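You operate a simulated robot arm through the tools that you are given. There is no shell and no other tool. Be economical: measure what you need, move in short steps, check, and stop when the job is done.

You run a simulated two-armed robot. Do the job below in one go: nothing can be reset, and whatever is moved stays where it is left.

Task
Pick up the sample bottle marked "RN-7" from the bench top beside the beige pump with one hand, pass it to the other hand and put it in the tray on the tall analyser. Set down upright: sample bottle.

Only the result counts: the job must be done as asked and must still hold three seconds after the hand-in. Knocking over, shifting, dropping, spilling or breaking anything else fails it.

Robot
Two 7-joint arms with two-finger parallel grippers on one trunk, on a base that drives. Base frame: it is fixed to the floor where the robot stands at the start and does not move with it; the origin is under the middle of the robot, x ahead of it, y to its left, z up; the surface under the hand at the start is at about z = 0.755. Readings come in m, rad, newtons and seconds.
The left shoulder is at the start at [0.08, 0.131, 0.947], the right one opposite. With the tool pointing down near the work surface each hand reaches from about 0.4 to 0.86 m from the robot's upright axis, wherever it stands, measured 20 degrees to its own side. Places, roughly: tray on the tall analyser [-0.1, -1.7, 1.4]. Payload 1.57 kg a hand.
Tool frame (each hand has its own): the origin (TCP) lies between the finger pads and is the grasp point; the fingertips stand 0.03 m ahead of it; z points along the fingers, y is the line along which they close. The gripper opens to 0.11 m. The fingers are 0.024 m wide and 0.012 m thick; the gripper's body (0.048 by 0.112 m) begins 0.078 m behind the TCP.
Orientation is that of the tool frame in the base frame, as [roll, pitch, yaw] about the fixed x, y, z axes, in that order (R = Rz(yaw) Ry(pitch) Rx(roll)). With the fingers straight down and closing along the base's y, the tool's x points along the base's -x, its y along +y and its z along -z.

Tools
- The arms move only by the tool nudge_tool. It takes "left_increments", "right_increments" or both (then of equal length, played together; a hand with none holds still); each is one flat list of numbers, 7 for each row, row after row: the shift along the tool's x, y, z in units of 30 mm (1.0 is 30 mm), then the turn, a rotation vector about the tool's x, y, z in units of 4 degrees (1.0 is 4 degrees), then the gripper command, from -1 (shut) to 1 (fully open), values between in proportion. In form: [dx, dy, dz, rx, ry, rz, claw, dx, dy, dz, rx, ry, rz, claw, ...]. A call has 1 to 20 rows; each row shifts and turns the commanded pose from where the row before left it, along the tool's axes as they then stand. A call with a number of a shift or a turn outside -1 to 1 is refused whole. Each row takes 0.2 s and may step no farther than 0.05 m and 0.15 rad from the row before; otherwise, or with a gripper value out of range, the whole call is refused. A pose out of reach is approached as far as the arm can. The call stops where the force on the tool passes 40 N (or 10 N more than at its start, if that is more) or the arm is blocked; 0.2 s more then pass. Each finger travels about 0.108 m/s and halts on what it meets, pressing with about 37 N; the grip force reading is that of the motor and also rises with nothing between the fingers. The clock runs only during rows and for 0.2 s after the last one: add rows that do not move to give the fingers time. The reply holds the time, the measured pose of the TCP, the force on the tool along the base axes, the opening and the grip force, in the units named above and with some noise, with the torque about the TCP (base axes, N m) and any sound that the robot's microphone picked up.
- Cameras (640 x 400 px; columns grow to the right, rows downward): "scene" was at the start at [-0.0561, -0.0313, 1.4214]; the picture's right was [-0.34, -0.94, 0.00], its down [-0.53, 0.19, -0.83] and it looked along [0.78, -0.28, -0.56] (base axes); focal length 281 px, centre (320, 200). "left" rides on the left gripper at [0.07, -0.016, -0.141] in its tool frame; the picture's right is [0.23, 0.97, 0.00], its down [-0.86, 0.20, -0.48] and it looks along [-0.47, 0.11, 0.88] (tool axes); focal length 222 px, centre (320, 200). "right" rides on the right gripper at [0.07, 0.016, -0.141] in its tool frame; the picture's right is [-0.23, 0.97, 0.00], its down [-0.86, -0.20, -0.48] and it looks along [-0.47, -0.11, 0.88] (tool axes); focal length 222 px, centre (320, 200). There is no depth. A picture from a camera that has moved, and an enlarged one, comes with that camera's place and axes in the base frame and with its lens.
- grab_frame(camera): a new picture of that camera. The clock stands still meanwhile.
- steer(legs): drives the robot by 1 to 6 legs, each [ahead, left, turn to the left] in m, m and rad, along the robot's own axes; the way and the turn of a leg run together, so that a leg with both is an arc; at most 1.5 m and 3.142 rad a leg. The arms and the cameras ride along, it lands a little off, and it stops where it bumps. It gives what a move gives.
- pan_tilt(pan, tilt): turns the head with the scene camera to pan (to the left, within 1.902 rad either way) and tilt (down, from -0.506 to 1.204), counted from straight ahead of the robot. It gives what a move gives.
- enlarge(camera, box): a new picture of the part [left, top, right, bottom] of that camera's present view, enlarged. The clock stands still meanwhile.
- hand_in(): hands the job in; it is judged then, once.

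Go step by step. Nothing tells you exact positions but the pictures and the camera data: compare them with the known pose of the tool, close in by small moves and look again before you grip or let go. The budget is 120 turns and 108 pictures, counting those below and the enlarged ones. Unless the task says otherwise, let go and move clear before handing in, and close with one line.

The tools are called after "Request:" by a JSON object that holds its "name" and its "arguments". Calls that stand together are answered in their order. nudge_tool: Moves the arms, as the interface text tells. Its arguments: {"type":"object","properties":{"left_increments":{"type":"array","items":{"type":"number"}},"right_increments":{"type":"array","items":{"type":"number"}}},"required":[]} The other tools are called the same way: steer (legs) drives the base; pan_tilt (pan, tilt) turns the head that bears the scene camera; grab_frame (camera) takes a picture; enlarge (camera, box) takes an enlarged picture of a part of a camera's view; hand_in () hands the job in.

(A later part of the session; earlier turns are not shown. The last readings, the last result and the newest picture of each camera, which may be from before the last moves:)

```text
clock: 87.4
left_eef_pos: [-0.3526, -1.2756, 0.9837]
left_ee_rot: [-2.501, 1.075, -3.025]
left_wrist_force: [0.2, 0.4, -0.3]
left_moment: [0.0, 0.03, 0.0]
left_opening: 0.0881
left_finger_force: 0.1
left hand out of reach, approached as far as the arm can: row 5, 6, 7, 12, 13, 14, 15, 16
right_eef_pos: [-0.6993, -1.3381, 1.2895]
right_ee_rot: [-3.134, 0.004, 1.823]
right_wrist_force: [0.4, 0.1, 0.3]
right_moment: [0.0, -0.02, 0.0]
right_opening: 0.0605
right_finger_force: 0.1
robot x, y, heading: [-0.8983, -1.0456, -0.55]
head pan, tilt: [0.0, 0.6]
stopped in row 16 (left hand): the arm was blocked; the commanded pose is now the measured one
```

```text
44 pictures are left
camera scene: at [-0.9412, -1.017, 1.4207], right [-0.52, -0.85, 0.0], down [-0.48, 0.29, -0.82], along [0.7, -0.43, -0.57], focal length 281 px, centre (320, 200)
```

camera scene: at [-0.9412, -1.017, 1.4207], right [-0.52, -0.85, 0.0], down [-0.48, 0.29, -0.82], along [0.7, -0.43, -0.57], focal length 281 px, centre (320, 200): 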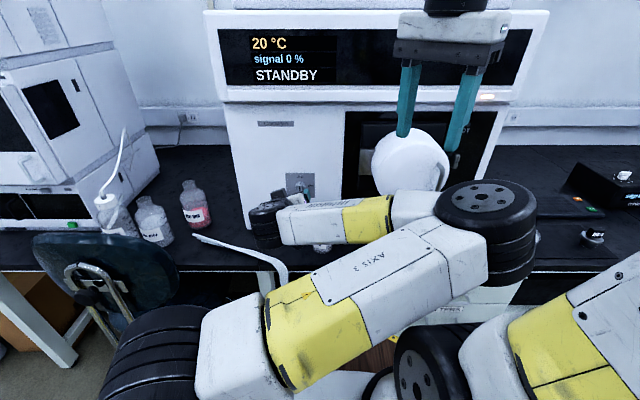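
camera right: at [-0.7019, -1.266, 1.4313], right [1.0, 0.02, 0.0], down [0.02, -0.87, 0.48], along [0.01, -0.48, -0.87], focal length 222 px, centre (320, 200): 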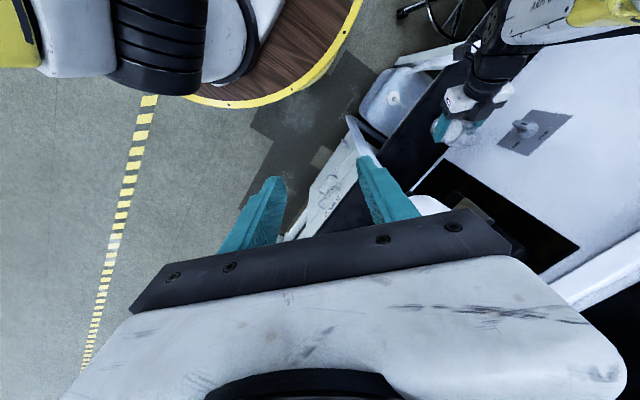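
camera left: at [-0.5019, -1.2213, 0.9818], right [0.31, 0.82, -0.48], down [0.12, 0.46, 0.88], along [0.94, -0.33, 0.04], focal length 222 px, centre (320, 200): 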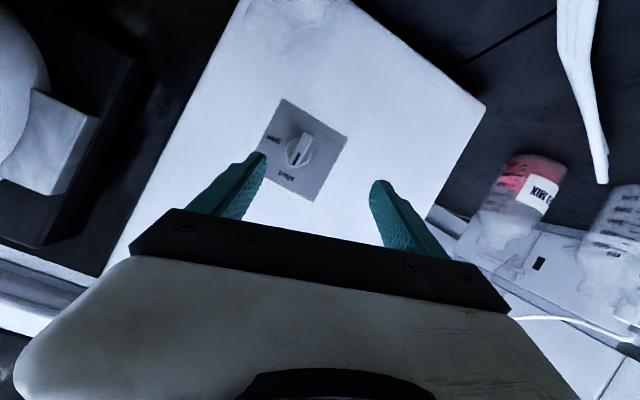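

The left arm swung into an awkward elbow posture and stopped. I look closely before untangling it.

Request:
{"name": "enlarge", "arguments": {"camera": "scene", "box": [220, 130, 540, 330]}}

Request:
{"name": "grab_frame", "arguments": {"camera": "right"}}

```text
2.00 times, centred on (380, 230) of scene
camera zoom: at [-0.9412, -1.017, 1.4207], right [-0.52, -0.85, 0.0], down [-0.48, 0.29, -0.82], along [0.7, -0.43, -0.57], focal length 562 px, centre (200, 140)
```

zoom: 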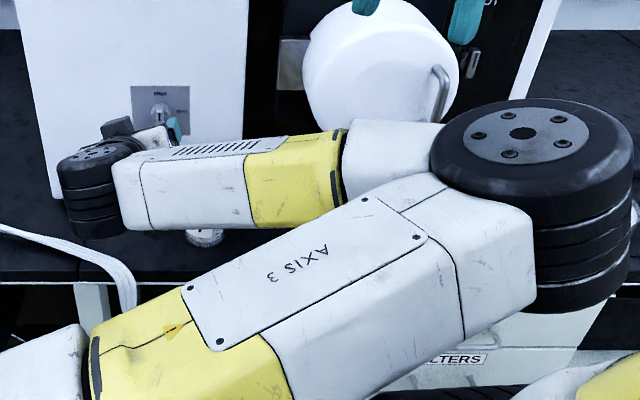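

```text
42 pictures are left
camera right: at [-0.7012, -1.2657, 1.4308], right [1.0, 0.02, -0.01], down [0.02, -0.87, 0.48], along [0.01, -0.48, -0.88], focal length 222 px, centre (320, 200)
```

right: 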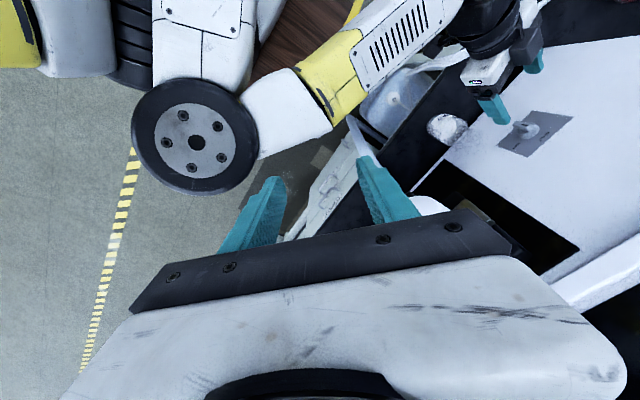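

The bottle is untouched and still upright. The elbow is over the floor, clear of the bench, so I back the base off 0.3 m before reconfiguring the arm.

Request:
{"name": "steer", "arguments": {"legs": [[-0.3, 0, 0]]}}

Request:
{"name": "grab_frame", "arguments": {"camera": "scene"}}

```text
clock: 89.5
left_eef_pos: [-0.6117, -1.1185, 0.9842]
left_ee_rot: [-2.503, 1.075, -3.027]
left_wrist_force: [0.4, 0.2, -0.4]
left_moment: [-0.01, -0.02, 0.02]
left_opening: 0.0877
left_finger_force: 0.1
right_eef_pos: [-0.9567, -1.1805, 1.2912]
right_ee_rot: [-3.135, 0.006, 1.821]
right_wrist_force: [0.0, -1.1, -0.1]
right_moment: [0.0, 0.04, 0.01]
right_opening: 0.0604
right_finger_force: 0.1
robot x, y, heading: [-1.1582, -0.8828, -0.545]
head pan, tilt: [0.0, 0.6]
```

```text
41 pictures are left
camera scene: at [-1.199, -0.8596, 1.4207], right [-0.52, -0.85, 0.0], down [-0.48, 0.29, -0.82], along [0.7, -0.43, -0.57], focal length 281 px, centre (320, 200)
```

scene: 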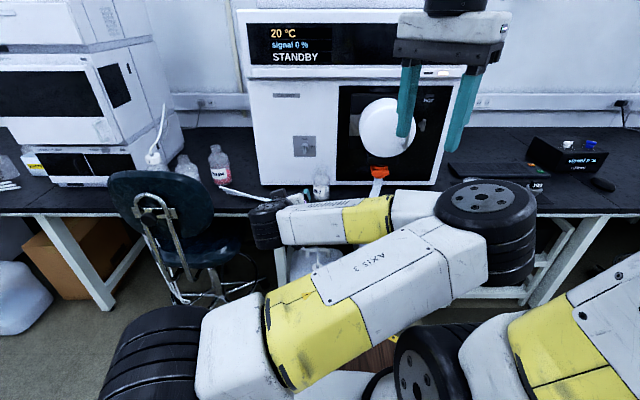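

I extend the left hand forward and up to unfold the elbow, then check its posture.

Request:
{"name": "nudge_tool", "arguments": {"left_increments": [-0.683, 0.057, 0.486, 0, 0, 0, 0.6, -0.683, 0.057, 0.486, 0, 0, 0, 0.6, -0.683, 0.057, 0.486, 0, 0, 0, 0.6, -0.683, 0.057, 0.486, 0, 0, 0, 0.6, -0.683, 0.057, 0.486, 0, 0, 0, 0.6, -0.683, 0.057, 0.486, 0, 0, 0, 0.6, -0.683, 0.057, 0.486, 0, 0, 0, 0.6, -0.683, 0.057, 0.486, 0, 0, 0, 0.6, -0.683, 0.057, 0.486, 0, 0, 0, 0.6, -0.683, 0.057, 0.486, 0, 0, 0, 0.6, 0, 0, 0, 0, 0, 0, 0.6]}}

Request:
{"name": "grab_frame", "arguments": {"camera": "scene"}}

```text
clock: 90.4
left_eef_pos: [-0.541, -1.1369, 1.0231]
left_ee_rot: [-2.513, 1.075, -3.039]
left_wrist_force: [-0.6, -0.6, -0.1]
left_moment: [0.0, 0.01, 0.02]
left_opening: 0.0881
left_finger_force: 0.1
right_eef_pos: [-0.9532, -1.1826, 1.2952]
right_ee_rot: [3.132, 0.017, 1.826]
right_wrist_force: [8.8, 3.0, 5.5]
right_moment: [0.01, -0.06, 0.07]
right_opening: 0.0523
right_finger_force: 0.0
robot x, y, heading: [-1.1573, -0.8842, -0.549]
head pan, tilt: [0.0, 0.6]
stopped in row 4 (right hand): the force on the tool passed its limit at 56 N (the readings are from after the stop); the commanded pose is now the measured one
```

```text
40 pictures are left
camera scene: at [-1.1991, -0.8597, 1.4207], right [-0.52, -0.85, 0.0], down [-0.48, 0.29, -0.83], along [0.7, -0.43, -0.56], focal length 281 px, centre (320, 200)
```

scene: 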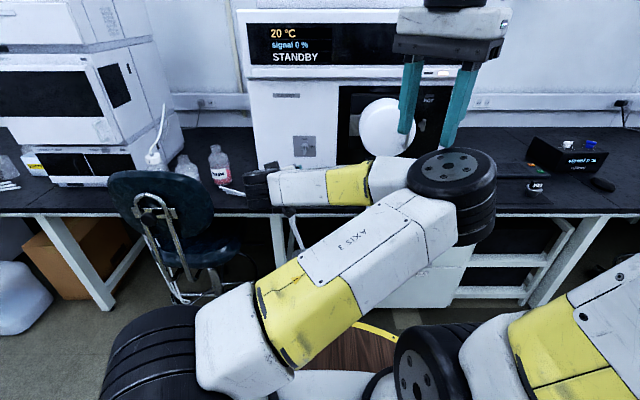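

The left elbow brushed the right hand. I move the right hand up and out to the right.

Request:
{"name": "nudge_tool", "arguments": {"right_increments": [0, 0, -0.8, 0, 0, 0, 0.1, 0, 0, -0.8, 0, 0, 0, 0.1, -0.6, -0.6, -0.2, 0, 0, 0, 0.1, -0.6, -0.6, -0.2, 0, 0, 0, 0.1, -0.6, -0.6, -0.2, 0, 0, 0, 0.1, -0.6, -0.6, 0, 0, 0, 0, 0.1, -0.6, -0.6, 0, 0, 0, 0, 0.1, -0.6, -0.6, 0, 0, 0, 0, 0.1, -0.6, -0.6, 0, 0, 0, 0, 0.1, -0.6, -0.6, 0, 0, 0, 0, 0.1, 0, 0, 0, 0, 0, 0, 0.1]}}

Request:
{"name": "nudge_tool", "arguments": {"left_increments": [-0.683, 0.057, 0.486, 0, 0, 0, 0.6, -0.683, 0.057, 0.486, 0, 0, 0, 0.6, -0.683, 0.057, 0.486, 0, 0, 0, 0.6, -0.683, 0.057, 0.486, 0, 0, 0, 0.6, -0.683, 0.057, 0.486, 0, 0, 0, 0.6, -0.683, 0.057, 0.486, 0, 0, 0, 0.6, 0, 0, 0, 0, 0, 0, 0.6]}}

Request:
{"name": "grab_frame", "arguments": {"camera": "scene"}}

```text
clock: 92.8
left_eef_pos: [-0.5397, -1.1357, 1.0222]
left_ee_rot: [-2.513, 1.075, -3.037]
left_wrist_force: [-0.1, -1.0, -0.9]
left_moment: [0.03, 0.02, 0.03]
left_opening: 0.0879
left_finger_force: 0.0
right_eef_pos: [-1.0601, -1.3561, 1.3607]
right_ee_rot: [3.136, 0.013, 1.824]
right_wrist_force: [0.4, -0.3, -0.1]
right_moment: [0.0, 0.01, -0.01]
right_opening: 0.0603
right_finger_force: 0.0
robot x, y, heading: [-1.1542, -0.8841, -0.548]
head pan, tilt: [0.0, 0.6]
```

```text
clock: 94.4
left_eef_pos: [-0.411, -1.1647, 1.0942]
left_ee_rot: [-2.514, 1.076, -3.035]
left_wrist_force: [1.3, -0.3, 0.8]
left_moment: [0.02, 0.01, 0.01]
left_opening: 0.0881
left_finger_force: 0.1
right_eef_pos: [-1.0592, -1.3564, 1.3597]
right_ee_rot: [3.136, 0.014, 1.825]
right_wrist_force: [0.1, -0.1, -0.1]
right_moment: [0.01, -0.03, -0.02]
right_opening: 0.0606
right_finger_force: 0.1
robot x, y, heading: [-1.1558, -0.8872, -0.547]
head pan, tilt: [0.0, 0.6]
```

```text
39 pictures are left
camera scene: at [-1.199, -0.8596, 1.4207], right [-0.52, -0.85, 0.0], down [-0.48, 0.29, -0.82], along [0.7, -0.43, -0.57], focal length 281 px, centre (320, 200)
```

scene: 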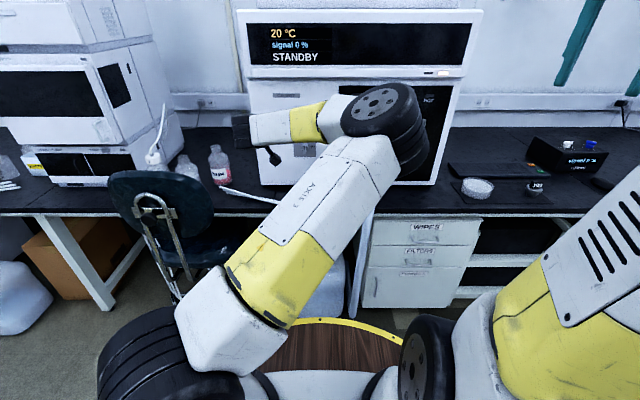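

The elbow is still on the inside. I level the hand's roll and turn it back to point right, which should bring the elbow outward as before.

Request:
{"name": "nudge_tool", "arguments": {"left_increments": [0, 0, 0, 0, 0, 0.9, 0.6, 0, 0, 0, 0, 0, 0.9, 0.6, 0, 0, 0, 0, 0, 0.9, 0.6, 0, 0, 0, 0, 0, 0.9, 0.6, 0, 0, 0, 0, 0, 0.9, 0.6, 0, 0, 0, 0.927, 0, 0.375, 0.6, 0, 0, 0, 0.927, 0, 0.375, 0.6, 0, 0, 0, 0.927, 0, 0.375, 0.6, 0, 0, 0, 0.927, 0, 0.375, 0.6, 0, 0, 0, 0.927, 0, 0.375, 0.6, 0, 0, 0, 0.927, 0, 0.375, 0.6, 0, 0, 0, 0.927, 0, 0.375, 0.6, 0, 0, 0, 0.927, 0, 0.375, 0.6, 0, 0, 0, 0.927, 0, 0.375, 0.6, 0, 0, 0, 0.927, 0, 0.375, 0.6, 0, 0, 0, 0, 0, 0, 0.6]}}

Request:
{"name": "grab_frame", "arguments": {"camera": "scene"}}

```text
clock: 97.8
left_eef_pos: [-0.4096, -1.1651, 1.0935]
left_ee_rot: [-3.136, 1.174, 1.858]
left_wrist_force: [0.2, -0.1, 0.0]
left_moment: [0.0, 0.01, -0.02]
left_opening: 0.0883
left_finger_force: 0.1
right_eef_pos: [-1.0603, -1.3569, 1.3602]
right_ee_rot: [3.136, 0.013, 1.823]
right_wrist_force: [0.1, 0.2, -0.5]
right_moment: [-0.03, 0.02, -0.03]
right_opening: 0.0602
right_finger_force: 0.1
robot x, y, heading: [-1.1545, -0.8863, -0.547]
head pan, tilt: [0.0, 0.6]
```

```text
38 pictures are left
camera scene: at [-1.1989, -0.8596, 1.4207], right [-0.52, -0.85, 0.0], down [-0.48, 0.29, -0.82], along [0.7, -0.43, -0.57], focal length 281 px, centre (320, 200)
```

scene: 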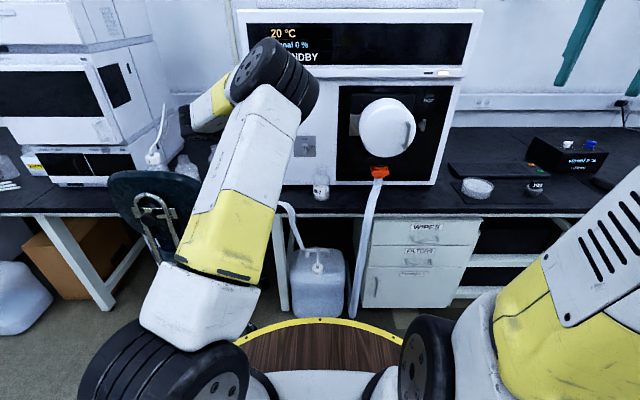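

The arm is back in a good posture (elbow out, hand 42° right, tilted 23° down). I drive forward 0.15 m, level the hand to 8°, and measure the bottle.

Request:
{"name": "steer", "arguments": {"legs": [[0.15, 0, 0]]}}

Request:
{"name": "nudge_tool", "arguments": {"left_increments": [0, 0, 0, 0, -0.92, 0, 0.6, 0, 0, 0, 0, -0.92, 0, 0.6, 0, 0, 0, 0, -0.92, 0, 0.6, 0, 0, 0, 0, -0.92, 0, 0.6, 0, 0, 0, 0, 0, 0, 0.6]}}

Request:
{"name": "grab_frame", "arguments": {"camera": "scene"}}

Request:
{"name": "enlarge", "arguments": {"camera": "scene", "box": [256, 150, 416, 250]}}

Request:
{"name": "grab_frame", "arguments": {"camera": "left"}}

```text
clock: 99.1
left_eef_pos: [-0.2845, -1.2431, 1.0951]
left_ee_rot: [-3.136, 1.175, 1.857]
left_wrist_force: [-0.2, 0.2, 0.6]
left_moment: [0.03, 0.02, 0.01]
left_opening: 0.088
left_finger_force: 0.1
right_eef_pos: [-0.9349, -1.4333, 1.36]
right_ee_rot: [3.136, 0.013, 1.822]
right_wrist_force: [0.2, 0.1, 0.2]
right_moment: [0.01, -0.01, 0.02]
right_opening: 0.0606
right_finger_force: 0.1
robot x, y, heading: [-1.0324, -0.9608, -0.554]
head pan, tilt: [0.0, 0.6]
```

```text
clock: 100.3
left_eef_pos: [-0.2838, -1.244, 1.0938]
left_ee_rot: [-3.131, 1.433, 1.865]
left_wrist_force: [0.4, 0.4, -0.4]
left_moment: [0.03, 0.03, -0.02]
left_opening: 0.0879
left_finger_force: 0.1
right_eef_pos: [-0.9336, -1.4326, 1.3606]
right_ee_rot: [3.137, 0.015, 1.821]
right_wrist_force: [0.5, 0.6, 0.4]
right_moment: [0.0, -0.01, 0.0]
right_opening: 0.0603
right_finger_force: 0.1
robot x, y, heading: [-1.0322, -0.9615, -0.549]
head pan, tilt: [0.0, 0.6]
```

```text
37 pictures are left
camera scene: at [-1.0734, -0.9363, 1.4207], right [-0.52, -0.85, 0.0], down [-0.48, 0.3, -0.82], along [0.7, -0.43, -0.57], focal length 281 px, centre (320, 200)
```

scene: 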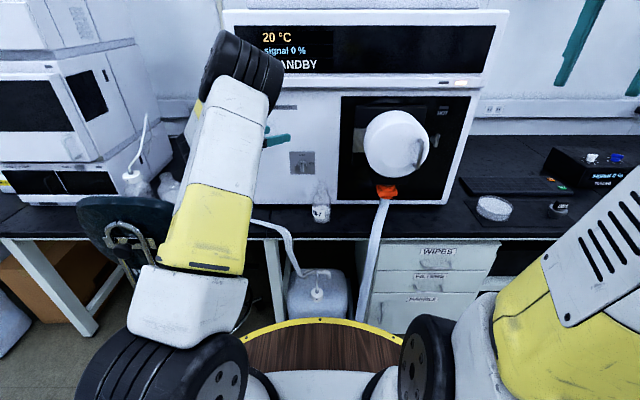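

```text
4.00 times, centred on (336, 200) of scene
camera zoom: at [-1.0734, -0.9363, 1.4207], right [-0.52, -0.85, 0.0], down [-0.48, 0.3, -0.82], along [0.7, -0.43, -0.57], focal length 1124 px, centre (256, 200)
```

zoom: 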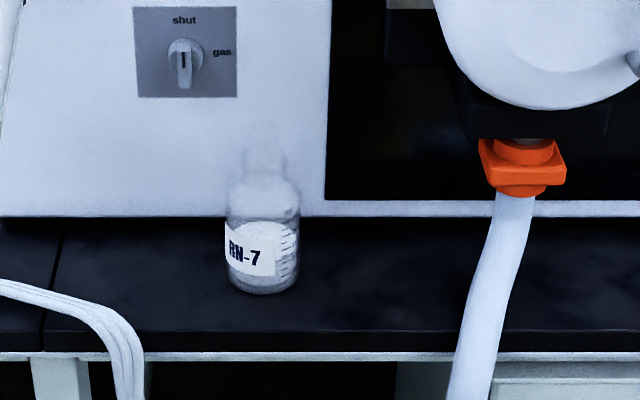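

```text
35 pictures are left
camera left: at [-0.3421, -1.104, 1.0454], right [0.93, 0.3, -0.23], down [0.09, 0.4, 0.91], along [0.37, -0.87, 0.34], focal length 222 px, centre (320, 200)
```

left: 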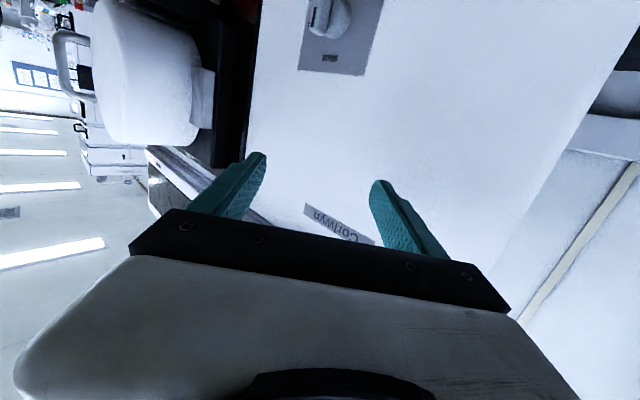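

The bottle axis is at about [-0.359, -1.374] with the neck centre near z 0.88. I bring the left hand to a level pre-grasp 0.13 m short of the neck.

Request:
{"name": "nudge_tool", "arguments": {"left_increments": [0.825, -0.455, 0, 0, 0, 0, 0.6, 0.825, -0.455, 0, 0, 0, 0, 0.6, 0.825, -0.455, 0, 0, 0, 0, 0.6, 0.825, -0.455, 0, 0, 0, 0, 0.6, 0.825, -0.455, 0, 0, 0, 0, 0.6, 0.825, -0.455, 0, 0, 0, 0, 0.6, 0.825, -0.455, 0, 0, 0, 0, 0.6, 0.825, -0.455, 0, 0, 0, 0, 0.6, 0, 0, 0, 0, 0, 0, 0.6]}}

Request:
{"name": "grab_frame", "arguments": {"camera": "left"}}

Request:
{"name": "grab_frame", "arguments": {"camera": "scene"}}

```text
clock: 102.3
left_eef_pos: [-0.3982, -1.2465, 0.8985]
left_ee_rot: [-3.125, 1.43, 1.871]
left_wrist_force: [0.3, 0.3, 1.4]
left_moment: [0.01, 0.01, -0.01]
left_opening: 0.0879
left_finger_force: 0.0
right_eef_pos: [-0.9354, -1.4329, 1.361]
right_ee_rot: [3.138, 0.014, 1.823]
right_wrist_force: [0.6, -0.1, 0.3]
right_moment: [0.0, -0.01, 0.01]
right_opening: 0.0605
right_finger_force: 0.0
robot x, y, heading: [-1.0296, -0.9557, -0.55]
head pan, tilt: [0.0, 0.6]
```

```text
34 pictures are left
camera left: at [-0.4563, -1.1073, 0.8491], right [0.93, 0.3, -0.23], down [0.09, 0.4, 0.91], along [0.37, -0.87, 0.34], focal length 222 px, centre (320, 200)
```

left: 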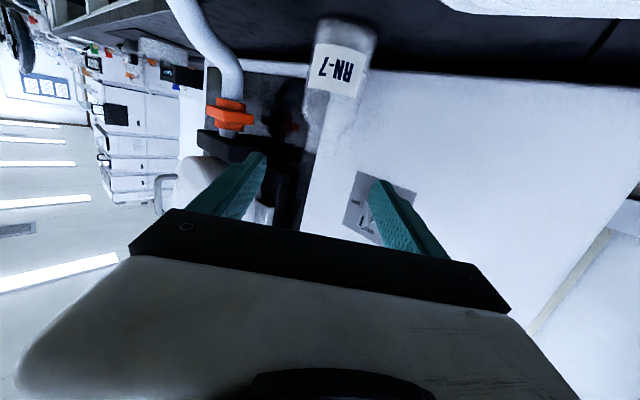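

```text
33 pictures are left
camera scene: at [-1.0734, -0.9363, 1.4207], right [-0.52, -0.85, 0.0], down [-0.48, 0.3, -0.82], along [0.7, -0.43, -0.57], focal length 281 px, centre (320, 200)
```

scene: 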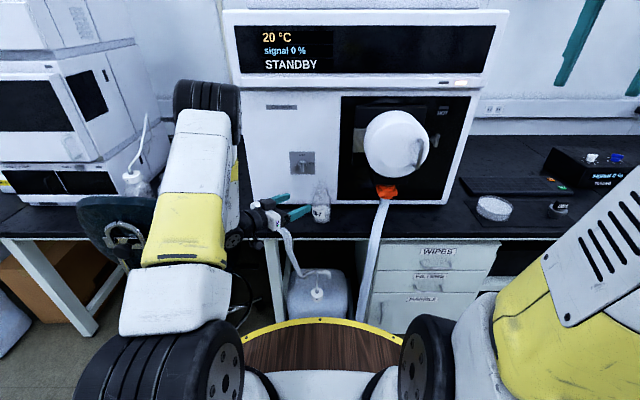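

The neck lies straight ahead. I advance 0.135 m along the tool axis and check.

Request:
{"name": "nudge_tool", "arguments": {"left_increments": [0, 0, 0.6, 0, 0, 0, 0.6, 0, 0, 0.6, 0, 0, 0, 0.6, 0, 0, 0.6, 0, 0, 0, 0.6, 0, 0, 0.6, 0, 0, 0, 0.6, 0, 0, 0.6, 0, 0, 0, 0.6, 0, 0, 0.5, 0, 0, 0, 0.6, 0, 0, 0.5, 0, 0, 0, 0.6, 0, 0, 0.4, 0, 0, 0, 0.6, 0, 0, 0, 0, 0, 0, 0.6]}}

Request:
{"name": "grab_frame", "arguments": {"camera": "left"}}

Request:
{"name": "enlarge", "arguments": {"camera": "scene", "box": [240, 150, 400, 250]}}

```text
clock: 104.3
left_eef_pos: [-0.3614, -1.372, 0.8791]
left_ee_rot: [-3.126, 1.431, 1.871]
left_wrist_force: [-0.6, -0.6, -0.6]
left_moment: [0.01, 0.03, 0.01]
left_opening: 0.0879
left_finger_force: 0.0
right_eef_pos: [-0.9349, -1.4324, 1.3609]
right_ee_rot: [3.134, 0.013, 1.821]
right_wrist_force: [-0.4, 0.2, -0.4]
right_moment: [-0.03, -0.01, 0.0]
right_opening: 0.0606
right_finger_force: 0.0
robot x, y, heading: [-1.0297, -0.9652, -0.548]
head pan, tilt: [0.0, 0.6]
```

```text
32 pictures are left
camera left: at [-0.4188, -1.2323, 0.8293], right [0.93, 0.3, -0.23], down [0.09, 0.4, 0.91], along [0.37, -0.87, 0.34], focal length 222 px, centre (320, 200)
```

left: 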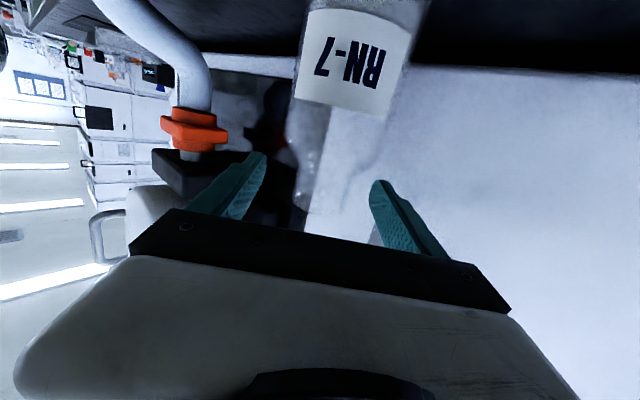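

```text
4.00 times, centred on (320, 200) of scene
camera zoom: at [-1.0734, -0.9363, 1.4207], right [-0.52, -0.85, 0.0], down [-0.48, 0.3, -0.82], along [0.7, -0.43, -0.57], focal length 1124 px, centre (320, 200)
```

zoom: 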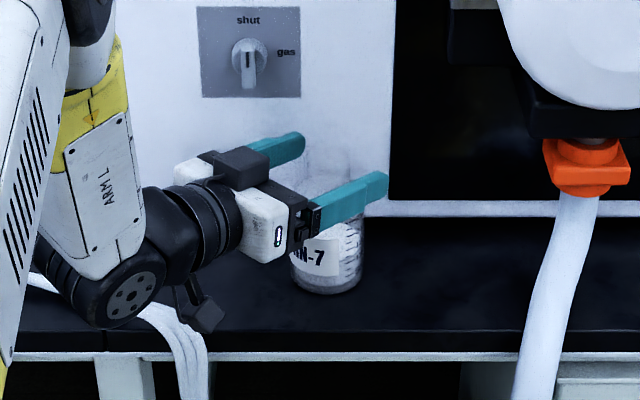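

The neck is between the fingers. I close the left hand on it.

Request:
{"name": "nudge_tool", "arguments": {"left_increments": [0, 0, 0, 0, 0, 0, 0.1, 0, 0, 0, 0, 0, 0, -0.1, 0, 0, 0, 0, 0, 0, -0.3, 0, 0, 0, 0, 0, 0, -1, 0, 0, 0, 0, 0, 0, -1, 0, 0, 0, 0, 0, 0, -1]}}

Request:
{"name": "grab_frame", "arguments": {"camera": "left"}}

```text
clock: 105.7
left_eef_pos: [-0.3619, -1.3711, 0.8787]
left_ee_rot: [-3.129, 1.432, 1.867]
left_wrist_force: [1.3, 0.1, 2.7]
left_moment: [0.02, -0.19, -0.01]
left_opening: 0.0409
left_finger_force: 36.8
right_eef_pos: [-0.9344, -1.4336, 1.3609]
right_ee_rot: [3.136, 0.015, 1.822]
right_wrist_force: [-1.0, 0.3, 0.7]
right_moment: [0.0, -0.01, 0.0]
right_opening: 0.0604
right_finger_force: 0.0
robot x, y, heading: [-1.0315, -0.9616, -0.551]
head pan, tilt: [0.0, 0.6]
```

```text
30 pictures are left
camera left: at [-0.4186, -1.2322, 0.8296], right [0.93, 0.3, -0.23], down [0.09, 0.4, 0.91], along [0.37, -0.87, 0.34], focal length 222 px, centre (320, 200)
```

left: 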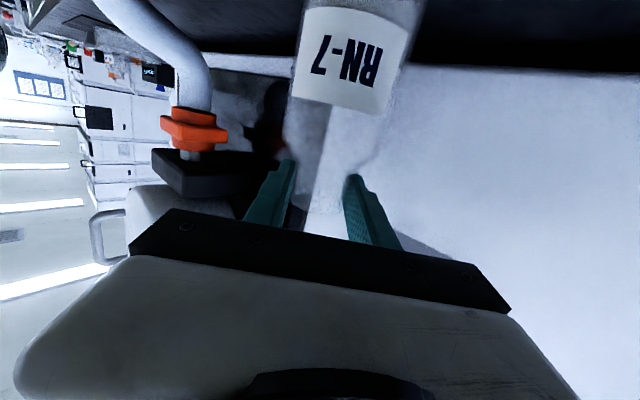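

Gripped at 41 mm, so it is the neck. I lift 0.2 m straight up and check.

Request:
{"name": "nudge_tool", "arguments": {"left_increments": [-0.3, 0, -0.042, 0, 0, 0, -1, -0.5, 0, -0.07, 0, 0, 0, -1, -0.8, 0, -0.11, 0, 0, 0, -1, -0.8, 0, -0.11, 0, 0, 0, -1, -0.8, 0, -0.11, 0, 0, 0, -1, -0.8, 0, -0.11, 0, 0, 0, -1, -0.8, 0, -0.11, 0, 0, 0, -1, -0.8, 0, -0.11, 0, 0, 0, -1, -0.8, 0, -0.11, 0, 0, 0, -1, 0, 0, 0, 0, 0, 0, -1]}}

Request:
{"name": "grab_frame", "arguments": {"camera": "left"}}

Request:
{"name": "grab_frame", "arguments": {"camera": "scene"}}

```text
clock: 107.9
left_eef_pos: [-0.3614, -1.3724, 1.0737]
left_ee_rot: [-3.124, 1.431, 1.87]
left_wrist_force: [0.7, -0.6, -3.5]
left_moment: [0.03, 0.01, 0.01]
left_opening: 0.0406
left_finger_force: 36.6
right_eef_pos: [-0.9344, -1.4339, 1.3602]
right_ee_rot: [3.138, 0.015, 1.824]
right_wrist_force: [-0.4, -0.1, 0.0]
right_moment: [-0.02, 0.0, 0.02]
right_opening: 0.0605
right_finger_force: 0.2
robot x, y, heading: [-1.0316, -0.9621, -0.55]
head pan, tilt: [0.0, 0.6]
```

```text
29 pictures are left
camera left: at [-0.419, -1.2321, 1.0248], right [0.93, 0.3, -0.23], down [0.09, 0.4, 0.91], along [0.37, -0.87, 0.34], focal length 222 px, centre (320, 200)
```

left: 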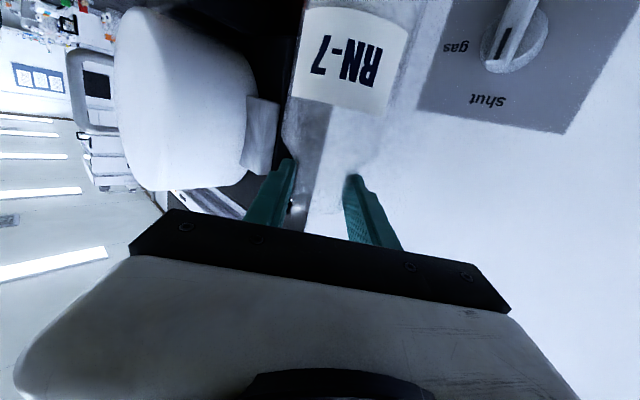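

```text
28 pictures are left
camera scene: at [-1.0733, -0.9364, 1.4207], right [-0.52, -0.85, 0.0], down [-0.48, 0.3, -0.82], along [0.7, -0.43, -0.57], focal length 281 px, centre (320, 200)
```

scene: 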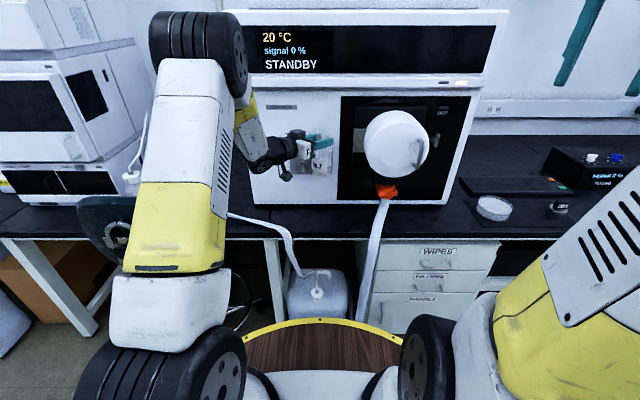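

The bottle hangs vertical and firm. I back the base off 0.25 m, then raise the hand and pull it in.

Request:
{"name": "steer", "arguments": {"legs": [[-0.25, 0, 0]]}}

Request:
{"name": "nudge_tool", "arguments": {"left_increments": [-0.698, -0.06, -0.559, 0, 0, 0, -1, -0.698, -0.06, -0.559, 0, 0, 0, -1, -0.698, -0.06, -0.559, 0, 0, 0, -1, -0.698, -0.06, -0.559, 0, 0, 0, -1, -0.698, -0.06, -0.559, 0, 0, 0, -1, -0.698, -0.06, -0.559, 0, 0, 0, -1, -0.698, -0.06, -0.559, 0, 0, 0, -1, -0.698, -0.06, -0.559, 0, 0, 0, -1, -0.698, -0.06, -0.559, 0, 0, 0, -1, -0.698, -0.06, -0.559, 0, 0, 0, -1, -0.698, -0.06, -0.559, 0, 0, 0, -1, -0.698, -0.06, -0.559, 0, 0, 0, -1, -0.698, -0.06, -0.559, 0, 0, 0, -1, 0, 0, 0, 0, 0, 0, -1]}}

Request:
{"name": "grab_frame", "arguments": {"camera": "scene"}}

```text
clock: 109.8
left_eef_pos: [-0.5785, -1.2382, 1.0751]
left_ee_rot: [-3.126, 1.432, 1.872]
left_wrist_force: [0.0, 0.9, -3.0]
left_moment: [0.02, 0.02, 0.01]
left_opening: 0.041
left_finger_force: 37.3
right_eef_pos: [-1.1512, -1.2995, 1.3616]
right_ee_rot: [3.137, 0.014, 1.824]
right_wrist_force: [0.0, -0.3, 0.2]
right_moment: [0.02, 0.01, 0.0]
right_opening: 0.0602
right_finger_force: 0.0
robot x, y, heading: [-1.2477, -0.8314, -0.555]
head pan, tilt: [0.0, 0.6]
```

```text
clock: 112.8
left_eef_pos: [-0.6507, -1.0722, 1.3729]
left_ee_rot: [-3.124, 1.429, 1.873]
left_wrist_force: [-0.5, 0.4, -2.5]
left_moment: [0.03, 0.03, -0.03]
left_opening: 0.0408
left_finger_force: 37.0
right_eef_pos: [-1.1509, -1.2987, 1.361]
right_ee_rot: [3.137, 0.013, 1.824]
right_wrist_force: [-1.0, -0.1, 0.1]
right_moment: [0.0, 0.01, -0.03]
right_opening: 0.0603
right_finger_force: 0.0
robot x, y, heading: [-1.2467, -0.8289, -0.548]
head pan, tilt: [0.0, 0.6]
```

```text
27 pictures are left
camera scene: at [-1.2908, -0.8034, 1.4207], right [-0.52, -0.85, 0.0], down [-0.48, 0.29, -0.82], along [0.7, -0.43, -0.57], focal length 281 px, centre (320, 200)
```

scene: 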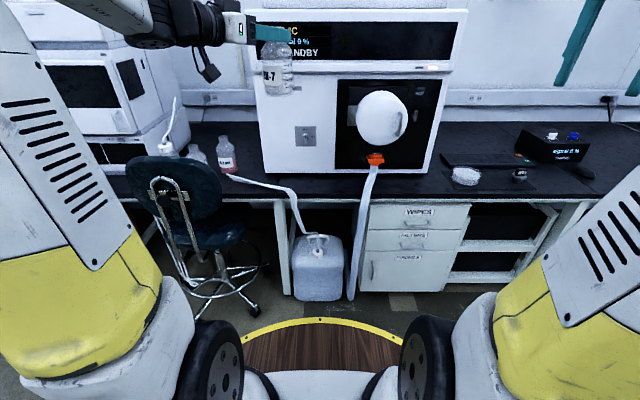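

Now I turn the hand to face nearly straight ahead (8 rows of 4°) at this height and check the elbow.

Request:
{"name": "nudge_tool", "arguments": {"left_increments": [0, 0, 0, -0.99, 0, -0.138, -1, 0, 0, 0, -0.99, 0, -0.138, -1, 0, 0, 0, -0.99, 0, -0.138, -1, 0, 0, 0, -0.99, 0, -0.138, -1, 0, 0, 0, -0.99, 0, -0.138, -1, 0, 0, 0, -0.99, 0, -0.138, -1, 0, 0, 0, -0.99, 0, -0.138, -1, 0, 0, 0, -0.99, 0, -0.138, -1, 0, 0, 0, 0, 0, 0, -1]}}

Request:
{"name": "grab_frame", "arguments": {"camera": "scene"}}

```text
clock: 114.8
left_eef_pos: [-0.6515, -1.0726, 1.3737]
left_ee_rot: [3.14, 1.43, 2.413]
left_wrist_force: [-0.7, -0.6, -2.1]
left_moment: [0.04, 0.03, -0.03]
left_opening: 0.0408
left_finger_force: 36.6
right_eef_pos: [-1.1514, -1.3004, 1.3615]
right_ee_rot: [3.138, 0.014, 1.825]
right_wrist_force: [0.2, -0.6, -0.3]
right_moment: [0.02, -0.03, 0.01]
right_opening: 0.0608
right_finger_force: 0.1
robot x, y, heading: [-1.2485, -0.8264, -0.551]
head pan, tilt: [0.0, 0.6]
```

```text
26 pictures are left
camera scene: at [-1.2908, -0.8034, 1.4207], right [-0.52, -0.85, 0.0], down [-0.48, 0.29, -0.82], along [0.7, -0.43, -0.57], focal length 281 px, centre (320, 200)
```

scene: 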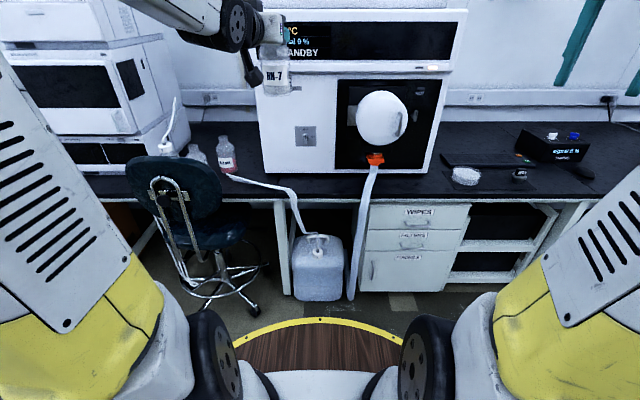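

Posture is good, 10° right of straight. I raise to about z 1.65.

Request:
{"name": "nudge_tool", "arguments": {"left_increments": [-0.8, -0.033, -0.294, 0, 0, 0, -1, -0.8, -0.033, -0.294, 0, 0, 0, -1, -0.8, -0.033, -0.294, 0, 0, 0, -1, -0.8, -0.033, -0.294, 0, 0, 0, -1, -0.8, -0.033, -0.294, 0, 0, 0, -1, -0.8, -0.033, -0.294, 0, 0, 0, -1, -0.8, -0.033, -0.294, 0, 0, 0, -1, -0.8, -0.033, -0.294, 0, 0, 0, -1, -0.8, -0.033, -0.294, 0, 0, 0, -1, -0.8, -0.033, -0.294, 0, 0, 0, -1, -0.8, -0.033, -0.294, 0, 0, 0, -1, 0, 0, 0, 0, 0, 0, -1]}}

Request:
{"name": "pan_tilt", "arguments": {"pan": 0, "tilt": 0.1}}

Request:
{"name": "grab_frame", "arguments": {"camera": "scene"}}

Request:
{"name": "grab_frame", "arguments": {"camera": "left"}}

```text
clock: 117.4
left_eef_pos: [-0.7003, -1.0424, 1.6474]
left_ee_rot: [-3.136, 1.43, 2.423]
left_wrist_force: [0.7, 0.9, -3.5]
left_moment: [0.05, 0.08, 0.0]
left_opening: 0.041
left_finger_force: 36.6
right_eef_pos: [-1.1511, -1.2983, 1.3596]
right_ee_rot: [3.136, 0.013, 1.824]
right_wrist_force: [-0.4, -0.1, -0.1]
right_moment: [0.01, -0.05, -0.03]
right_opening: 0.0607
right_finger_force: 0.0
robot x, y, heading: [-1.2483, -0.8291, -0.545]
head pan, tilt: [0.0, 0.6]
```

```text
clock: 118.3
left_eef_pos: [-0.7, -1.0413, 1.6469]
left_ee_rot: [-3.136, 1.429, 2.42]
left_wrist_force: [0.3, -0.2, -3.3]
left_moment: [0.05, 0.02, 0.0]
left_opening: 0.0408
left_finger_force: 37.3
right_eef_pos: [-1.1514, -1.3, 1.3609]
right_ee_rot: [3.138, 0.013, 1.823]
right_wrist_force: [0.5, 0.5, -0.1]
right_moment: [-0.03, 0.01, -0.02]
right_opening: 0.0604
right_finger_force: 0.0
robot x, y, heading: [-1.248, -0.83, -0.551]
head pan, tilt: [0.0, 0.099]
```

```text
25 pictures are left
camera scene: at [-1.2877, -0.8053, 1.4668], right [-0.52, -0.85, 0.0], down [-0.09, 0.05, -0.99], along [0.85, -0.52, -0.1], focal length 281 px, centre (320, 200)
```

scene: 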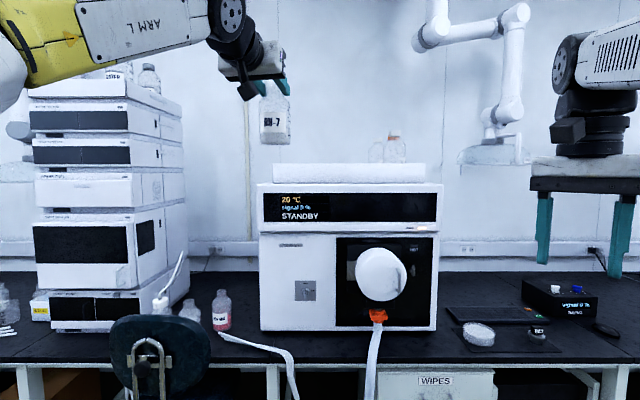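

```text
24 pictures are left
camera left: at [-0.8232, -0.9548, 1.598], right [0.62, 0.75, -0.23], down [-0.13, 0.39, 0.91], along [0.77, -0.54, 0.34], focal length 222 px, centre (320, 200)
```

left: 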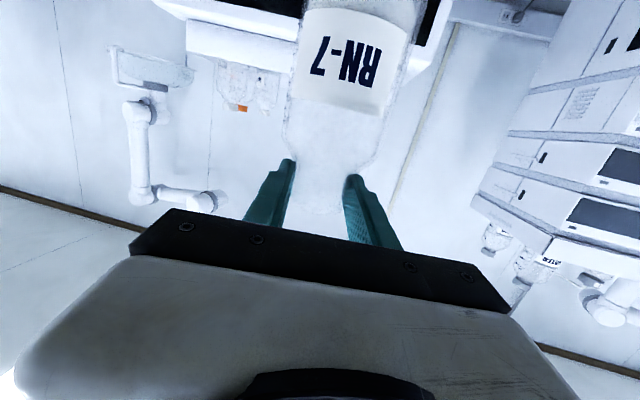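

The bottle is at tray height with its base at z≈1.523, just above the rim (≈1.504). I raise the right hand camera again as an observer before driving in.

Request:
{"name": "nudge_tool", "arguments": {"right_increments": [0, 0, 0, 0, 0, -1, 0.1, 0, 0, 0, 0, 0, -1, 0.1, 0, 0, 0, 0, 0, -1, 0.1, 0, 0, 0, 0, 0, -1, 0.1, 0, 0, 0, 0, 0, -1, 0.1, 0, 0, 0, 0, 0, -1, 0.1, 0, 0, 0, 0, 0, -1, 0.1, 0, 0, 0, 0, 0, -1, 0.1, 0, 0, 0, 0, 0, -1, 0.1, 0, 0, 0, 0, 0, -1, 0.1, 0, 0, 0, 0, 0, -1, 0.1, 0, 0, 0, 0, -1, 0, 0.1, 0, 0, 0, 0, -1, 0, 0.1, 0, 0, 0, 0, -1, 0, 0.1, 0, 0, 0, 0, -1, 0, 0.1, 0, 0, 0, 0, -1, 0, 0.1, 0, 0, 0, 0, -1, 0, 0.1, 0, 0, 0, 0, -1, 0, 0.1, 0, 0, 0, 0, -1, 0, 0.1, 0, 0, 0, 0, -1, 0, 0.1]}}

Request:
{"name": "nudge_tool", "arguments": {"right_increments": [0, 0, 0, 0, -1, 0, 0.1, 0, 0, 0, 0, -1, 0, 0.1, 0, 0, 0, 0, -1, 0, 0.1, 0, 0, 0, 0, -1, 0, 0.1, 0, 0, 0, 0, -1, 0, 0.1, 0, 0, 0, 0, -1, 0, 0.1, 0, 0, 0, 0, -1, 0, 0.1, 0, 0, 0, 0, -1, 0, 0.1, -0.84, 0, -0.32, 0, 0, 0, 0.1, -0.84, 0, -0.32, 0, 0, 0, 0.1, -0.84, 0, -0.32, 0, 0, 0, 0.1, -0.84, 0, -0.32, 0, 0, 0, 0.1, -0.84, 0, -0.32, 0, 0, 0, 0.1, -0.84, 0, -0.32, 0, 0, 0, 0.1, -0.84, 0, -0.32, 0, 0, 0, 0.1, -0.84, 0, -0.32, 0, 0, 0, 0.1, -0.84, 0, -0.32, 0, 0, 0, 0.1, -0.84, 0, -0.32, 0, 0, 0, 0.1, 0, 0, 0, 0, 0, 0, 0.1]}}

Request:
{"name": "nudge_tool", "arguments": {"left_increments": [-0.5, 0, -0.07, 0, 0, 0, -1, -0.5, 0, -0.07, 0, 0, 0, -1, 0, 0, 0, 0, 0, 0, -1]}}

Request:
{"name": "grab_frame", "arguments": {"camera": "right"}}

```text
clock: 122.5
left_eef_pos: [-0.6994, -1.0438, 1.6468]
left_ee_rot: [-3.135, 1.431, 2.42]
left_wrist_force: [0.9, -0.3, -3.0]
left_moment: [0.05, 0.03, 0.0]
left_opening: 0.0408
left_finger_force: 37.0
right_eef_pos: [-1.1514, -1.2998, 1.3606]
right_ee_rot: [-3.137, 0.644, 2.597]
right_wrist_force: [0.2, -0.1, -0.3]
right_moment: [0.02, 0.02, -0.01]
right_opening: 0.0605
right_finger_force: 0.0
robot x, y, heading: [-1.2456, -0.825, -0.544]
head pan, tilt: [0.0, 0.099]
```

```text
clock: 126.5
left_eef_pos: [-0.6999, -1.0423, 1.6469]
left_ee_rot: [-3.134, 1.429, 2.422]
left_wrist_force: [0.1, 0.6, -2.0]
left_moment: [0.02, 0.02, 0.01]
left_opening: 0.041
left_finger_force: 37.2
right_eef_pos: [-1.1496, -1.2994, 1.6296]
right_ee_rot: [-3.126, 1.201, 2.604]
right_wrist_force: [-0.3, 0.6, -0.5]
right_moment: [0.01, -0.03, 0.02]
right_opening: 0.0605
right_finger_force: 0.0
robot x, y, heading: [-1.2466, -0.8299, -0.547]
head pan, tilt: [0.0, 0.099]
```

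```text
clock: 127.3
left_eef_pos: [-0.7002, -1.0409, 1.6778]
left_ee_rot: [-3.137, 1.429, 2.418]
left_wrist_force: [0.7, 0.5, -2.9]
left_moment: [0.04, 0.03, -0.01]
left_opening: 0.0406
left_finger_force: 36.8
right_eef_pos: [-1.1497, -1.2984, 1.6296]
right_ee_rot: [-3.125, 1.2, 2.608]
right_wrist_force: [0.6, -1.2, 0.2]
right_moment: [0.0, 0.01, 0.01]
right_opening: 0.0603
right_finger_force: 0.1
robot x, y, heading: [-1.2517, -0.8267, -0.541]
head pan, tilt: [0.0, 0.099]
```

```text
23 pictures are left
camera right: at [-1.2761, -1.2026, 1.6164], right [0.58, 0.79, 0.21], down [-0.22, -0.09, 0.97], along [0.78, -0.61, 0.12], focal length 222 px, centre (320, 200)
```

right: 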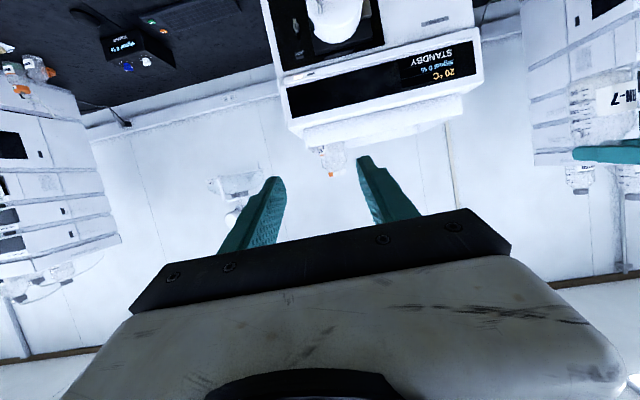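

Everything is raised, with the bottle base at z≈1.554. I drive in to just short of the tray, shifting a little right, then look with the right camera.

Request:
{"name": "steer", "arguments": {"legs": [[0.3, -0.045, 0], [0.275, 0, 0]]}}

Request:
{"name": "grab_frame", "arguments": {"camera": "right"}}

Request:
{"name": "grab_frame", "arguments": {"camera": "scene"}}

```text
clock: 130.9
left_eef_pos: [-0.2296, -1.3837, 1.6776]
left_ee_rot: [-3.134, 1.433, 2.415]
left_wrist_force: [-0.2, -0.7, -2.8]
left_moment: [0.04, 0.03, -0.01]
left_opening: 0.0407
left_finger_force: 37.0
right_eef_pos: [-0.6787, -1.6397, 1.631]
right_ee_rot: [-3.123, 1.201, 2.605]
right_wrist_force: [0.1, 0.5, 0.0]
right_moment: [0.0, -0.02, 0.0]
right_opening: 0.0607
right_finger_force: 0.0
robot x, y, heading: [-0.7768, -1.1635, -0.554]
head pan, tilt: [0.0, 0.099]
```

```text
22 pictures are left
camera right: at [-0.8059, -1.5428, 1.6165], right [0.58, 0.79, 0.21], down [-0.22, -0.09, 0.97], along [0.78, -0.61, 0.12], focal length 222 px, centre (320, 200)
```

right: 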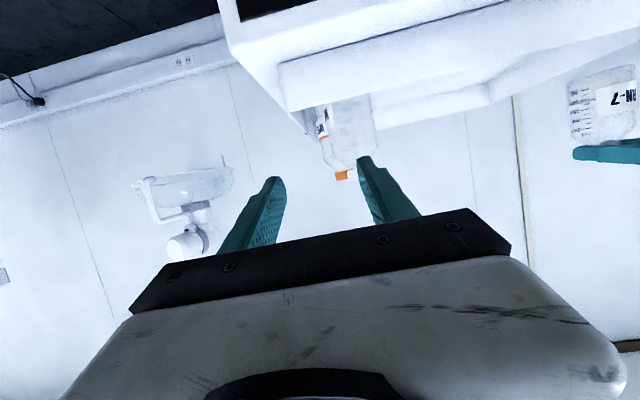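

```text
21 pictures are left
camera scene: at [-0.816, -1.1455, 1.4669], right [-0.52, -0.85, 0.0], down [-0.08, 0.05, -1.0], along [0.85, -0.52, -0.1], focal length 281 px, centre (320, 200)
```

scene: 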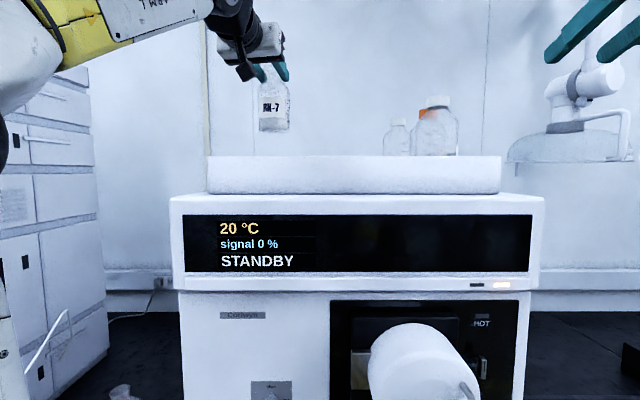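

Triangulation puts the tray's front rim at n≈0.527, z≈1.502, and its left end at e≈1.154. The bottle is at n 0.525, e 1.30, clear of the other bottles. I drive 45 mm further and check.

Request:
{"name": "steer", "arguments": {"legs": [[0.045, 0, 0]]}}

Request:
{"name": "nudge_tool", "arguments": {"left_increments": [0, 0.03, 0.45, 0, 0, 0, -1, -0.14, 0.03, 0.45, 0, 0, 0, -1, 0, 0, 0, 0, 0, 0, -1]}}

Request:
{"name": "grab_frame", "arguments": {"camera": "scene"}}

Request:
{"name": "grab_frame", "arguments": {"camera": "left"}}

```text
clock: 131.8
left_eef_pos: [-0.1906, -1.4072, 1.6777]
left_ee_rot: [-3.136, 1.429, 2.416]
left_wrist_force: [0.2, -0.1, -2.7]
left_moment: [0.02, 0.06, -0.01]
left_opening: 0.0407
left_finger_force: 37.4
right_eef_pos: [-0.6405, -1.6639, 1.6303]
right_ee_rot: [-3.124, 1.2, 2.605]
right_wrist_force: [0.1, 1.0, 0.1]
right_moment: [0.0, -0.01, 0.04]
right_opening: 0.0605
right_finger_force: 0.1
robot x, y, heading: [-0.7352, -1.1949, -0.552]
head pan, tilt: [0.0, 0.099]
```

```text
clock: 132.6
left_eef_pos: [-0.1692, -1.4248, 1.6776]
left_ee_rot: [-3.136, 1.43, 2.414]
left_wrist_force: [0.1, 0.2, -3.2]
left_moment: [0.02, 0.02, -0.01]
left_opening: 0.0407
left_finger_force: 36.9
right_eef_pos: [-0.6398, -1.6633, 1.63]
right_ee_rot: [-3.124, 1.2, 2.605]
right_wrist_force: [0.1, -0.4, -0.3]
right_moment: [0.0, 0.05, -0.01]
right_opening: 0.0604
right_finger_force: 0.2
robot x, y, heading: [-0.735, -1.1932, -0.545]
head pan, tilt: [0.0, 0.099]
```

```text
20 pictures are left
camera scene: at [-0.777, -1.1696, 1.4669], right [-0.52, -0.85, 0.0], down [-0.08, 0.05, -0.99], along [0.85, -0.52, -0.1], focal length 281 px, centre (320, 200)
```

scene: 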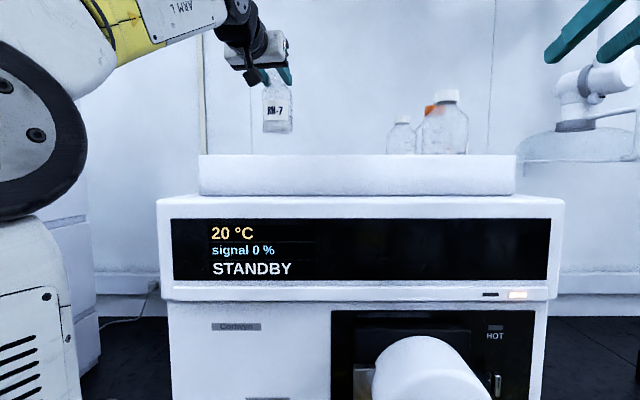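

```text
19 pictures are left
camera left: at [-0.2917, -1.3368, 1.6283], right [0.63, 0.75, -0.23], down [-0.13, 0.39, 0.91], along [0.77, -0.54, 0.34], focal length 222 px, centre (320, 200)
```

left: 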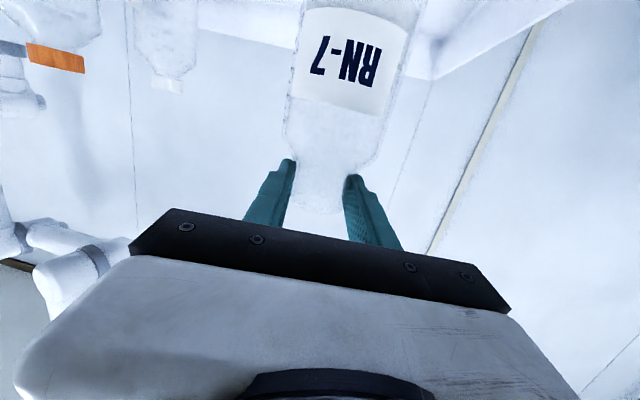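

The bottle is at n 0.598, about 70 mm behind the front rim. I lower it 75 mm and look from the right camera.

Request:
{"name": "nudge_tool", "arguments": {"left_increments": [0.5, 0, 0.07, 0, 0, 0, -1, 0.5, 0, 0.07, 0, 0, 0, -1, 0.5, 0, 0.07, 0, 0, 0, -1, 0.5, 0, 0.07, 0, 0, 0, -1, 0.5, 0, 0.07, 0, 0, 0, -1, 0, 0, 0, 0, 0, 0, -1]}}

Request:
{"name": "grab_frame", "arguments": {"camera": "left"}}

Request:
{"name": "grab_frame", "arguments": {"camera": "scene"}}

```text
clock: 134.0
left_eef_pos: [-0.1681, -1.4236, 1.6019]
left_ee_rot: [-3.137, 1.428, 2.414]
left_wrist_force: [0.0, 0.8, -2.6]
left_moment: [0.05, 0.02, 0.04]
left_opening: 0.0408
left_finger_force: 36.9
right_eef_pos: [-0.6394, -1.6642, 1.6306]
right_ee_rot: [-3.124, 1.201, 2.605]
right_wrist_force: [0.5, -0.2, 0.2]
right_moment: [-0.03, 0.0, 0.0]
right_opening: 0.0604
right_finger_force: 0.1
robot x, y, heading: [-0.7361, -1.1943, -0.552]
head pan, tilt: [0.0, 0.099]
```

```text
18 pictures are left
camera left: at [-0.2907, -1.3358, 1.553], right [0.63, 0.75, -0.23], down [-0.13, 0.39, 0.91], along [0.77, -0.54, 0.34], focal length 222 px, centre (320, 200)
```

left: 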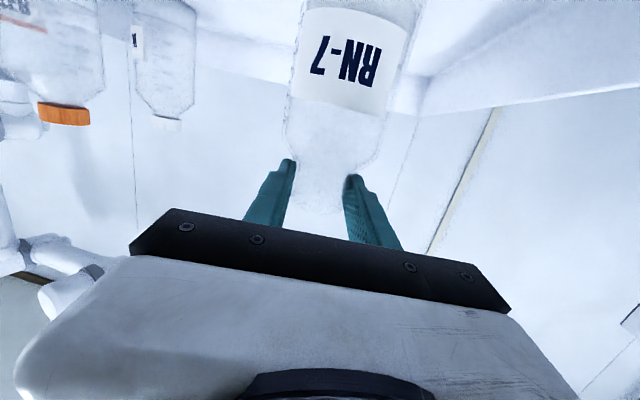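

```text
17 pictures are left
camera scene: at [-0.777, -1.1695, 1.4669], right [-0.52, -0.85, 0.0], down [-0.08, 0.05, -0.99], along [0.85, -0.52, -0.1], focal length 281 px, centre (320, 200)
```

scene: 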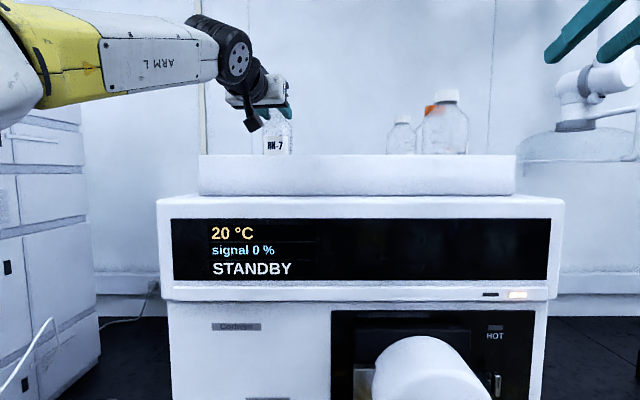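

The bottle is inside the tray walls with no contact. I lower further 40 mm, then creep.

Request:
{"name": "nudge_tool", "arguments": {"left_increments": [0.33, 0, 0.047, 0, 0, 0, -1, 0.33, 0, 0.047, 0, 0, 0, -1, 0.33, 0, 0.047, 0, 0, 0, -1, 0.33, 0, 0.047, 0, 0, 0, -1, 0, 0, 0, 0, 0, 0, -1]}}

Request:
{"name": "enlarge", "arguments": {"camera": "scene", "box": [190, 60, 350, 160]}}

```text
clock: 135.2
left_eef_pos: [-0.1684, -1.4243, 1.5625]
left_ee_rot: [-3.135, 1.431, 2.417]
left_wrist_force: [-0.2, 0.3, -2.5]
left_moment: [0.04, 0.03, -0.01]
left_opening: 0.0407
left_finger_force: 37.0
right_eef_pos: [-0.6404, -1.6627, 1.6303]
right_ee_rot: [-3.125, 1.199, 2.601]
right_wrist_force: [0.1, 0.5, 0.8]
right_moment: [0.03, 0.01, -0.02]
right_opening: 0.0604
right_finger_force: 0.0
robot x, y, heading: [-0.7369, -1.1961, -0.553]
head pan, tilt: [0.0, 0.099]
```

```text
4.00 times, centred on (270, 110) of scene
camera zoom: at [-0.777, -1.1695, 1.4669], right [-0.52, -0.85, 0.0], down [-0.08, 0.05, -0.99], along [0.85, -0.52, -0.1], focal length 1124 px, centre (520, 560)
```

zoom: 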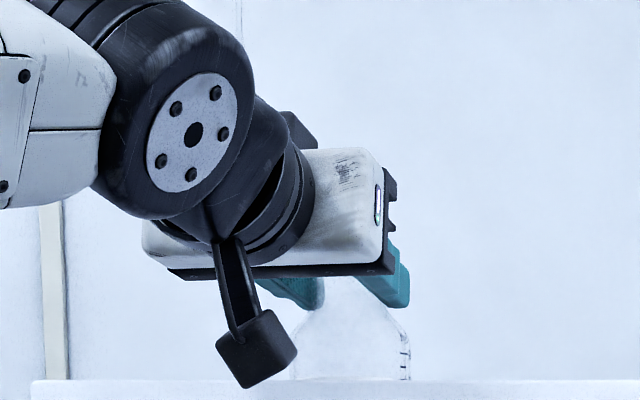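

The hand's own camera hangs outside the rim, as planned. I creep down in 2 mm steps.

Request:
{"name": "nudge_tool", "arguments": {"left_increments": [0.066, 0, 0.009, 0, 0, 0, -1, 0.066, 0, 0.009, 0, 0, 0, -1, 0.066, 0, 0.009, 0, 0, 0, -1, 0.066, 0, 0.009, 0, 0, 0, -1, 0, 0, 0, 0, 0, 0, -1]}}

```text
clock: 136.4
left_eef_pos: [-0.1684, -1.4239, 1.5527]
left_ee_rot: [-3.138, 1.431, 2.414]
left_wrist_force: [0.6, 0.4, -2.9]
left_moment: [0.01, 0.06, 0.01]
left_opening: 0.0408
left_finger_force: 37.1
right_eef_pos: [-0.6399, -1.663, 1.6307]
right_ee_rot: [-3.124, 1.201, 2.606]
right_wrist_force: [-0.4, 0.4, 0.4]
right_moment: [0.02, -0.02, -0.04]
right_opening: 0.0604
right_finger_force: 0.0
robot x, y, heading: [-0.7416, -1.1939, -0.553]
head pan, tilt: [0.0, 0.099]
```

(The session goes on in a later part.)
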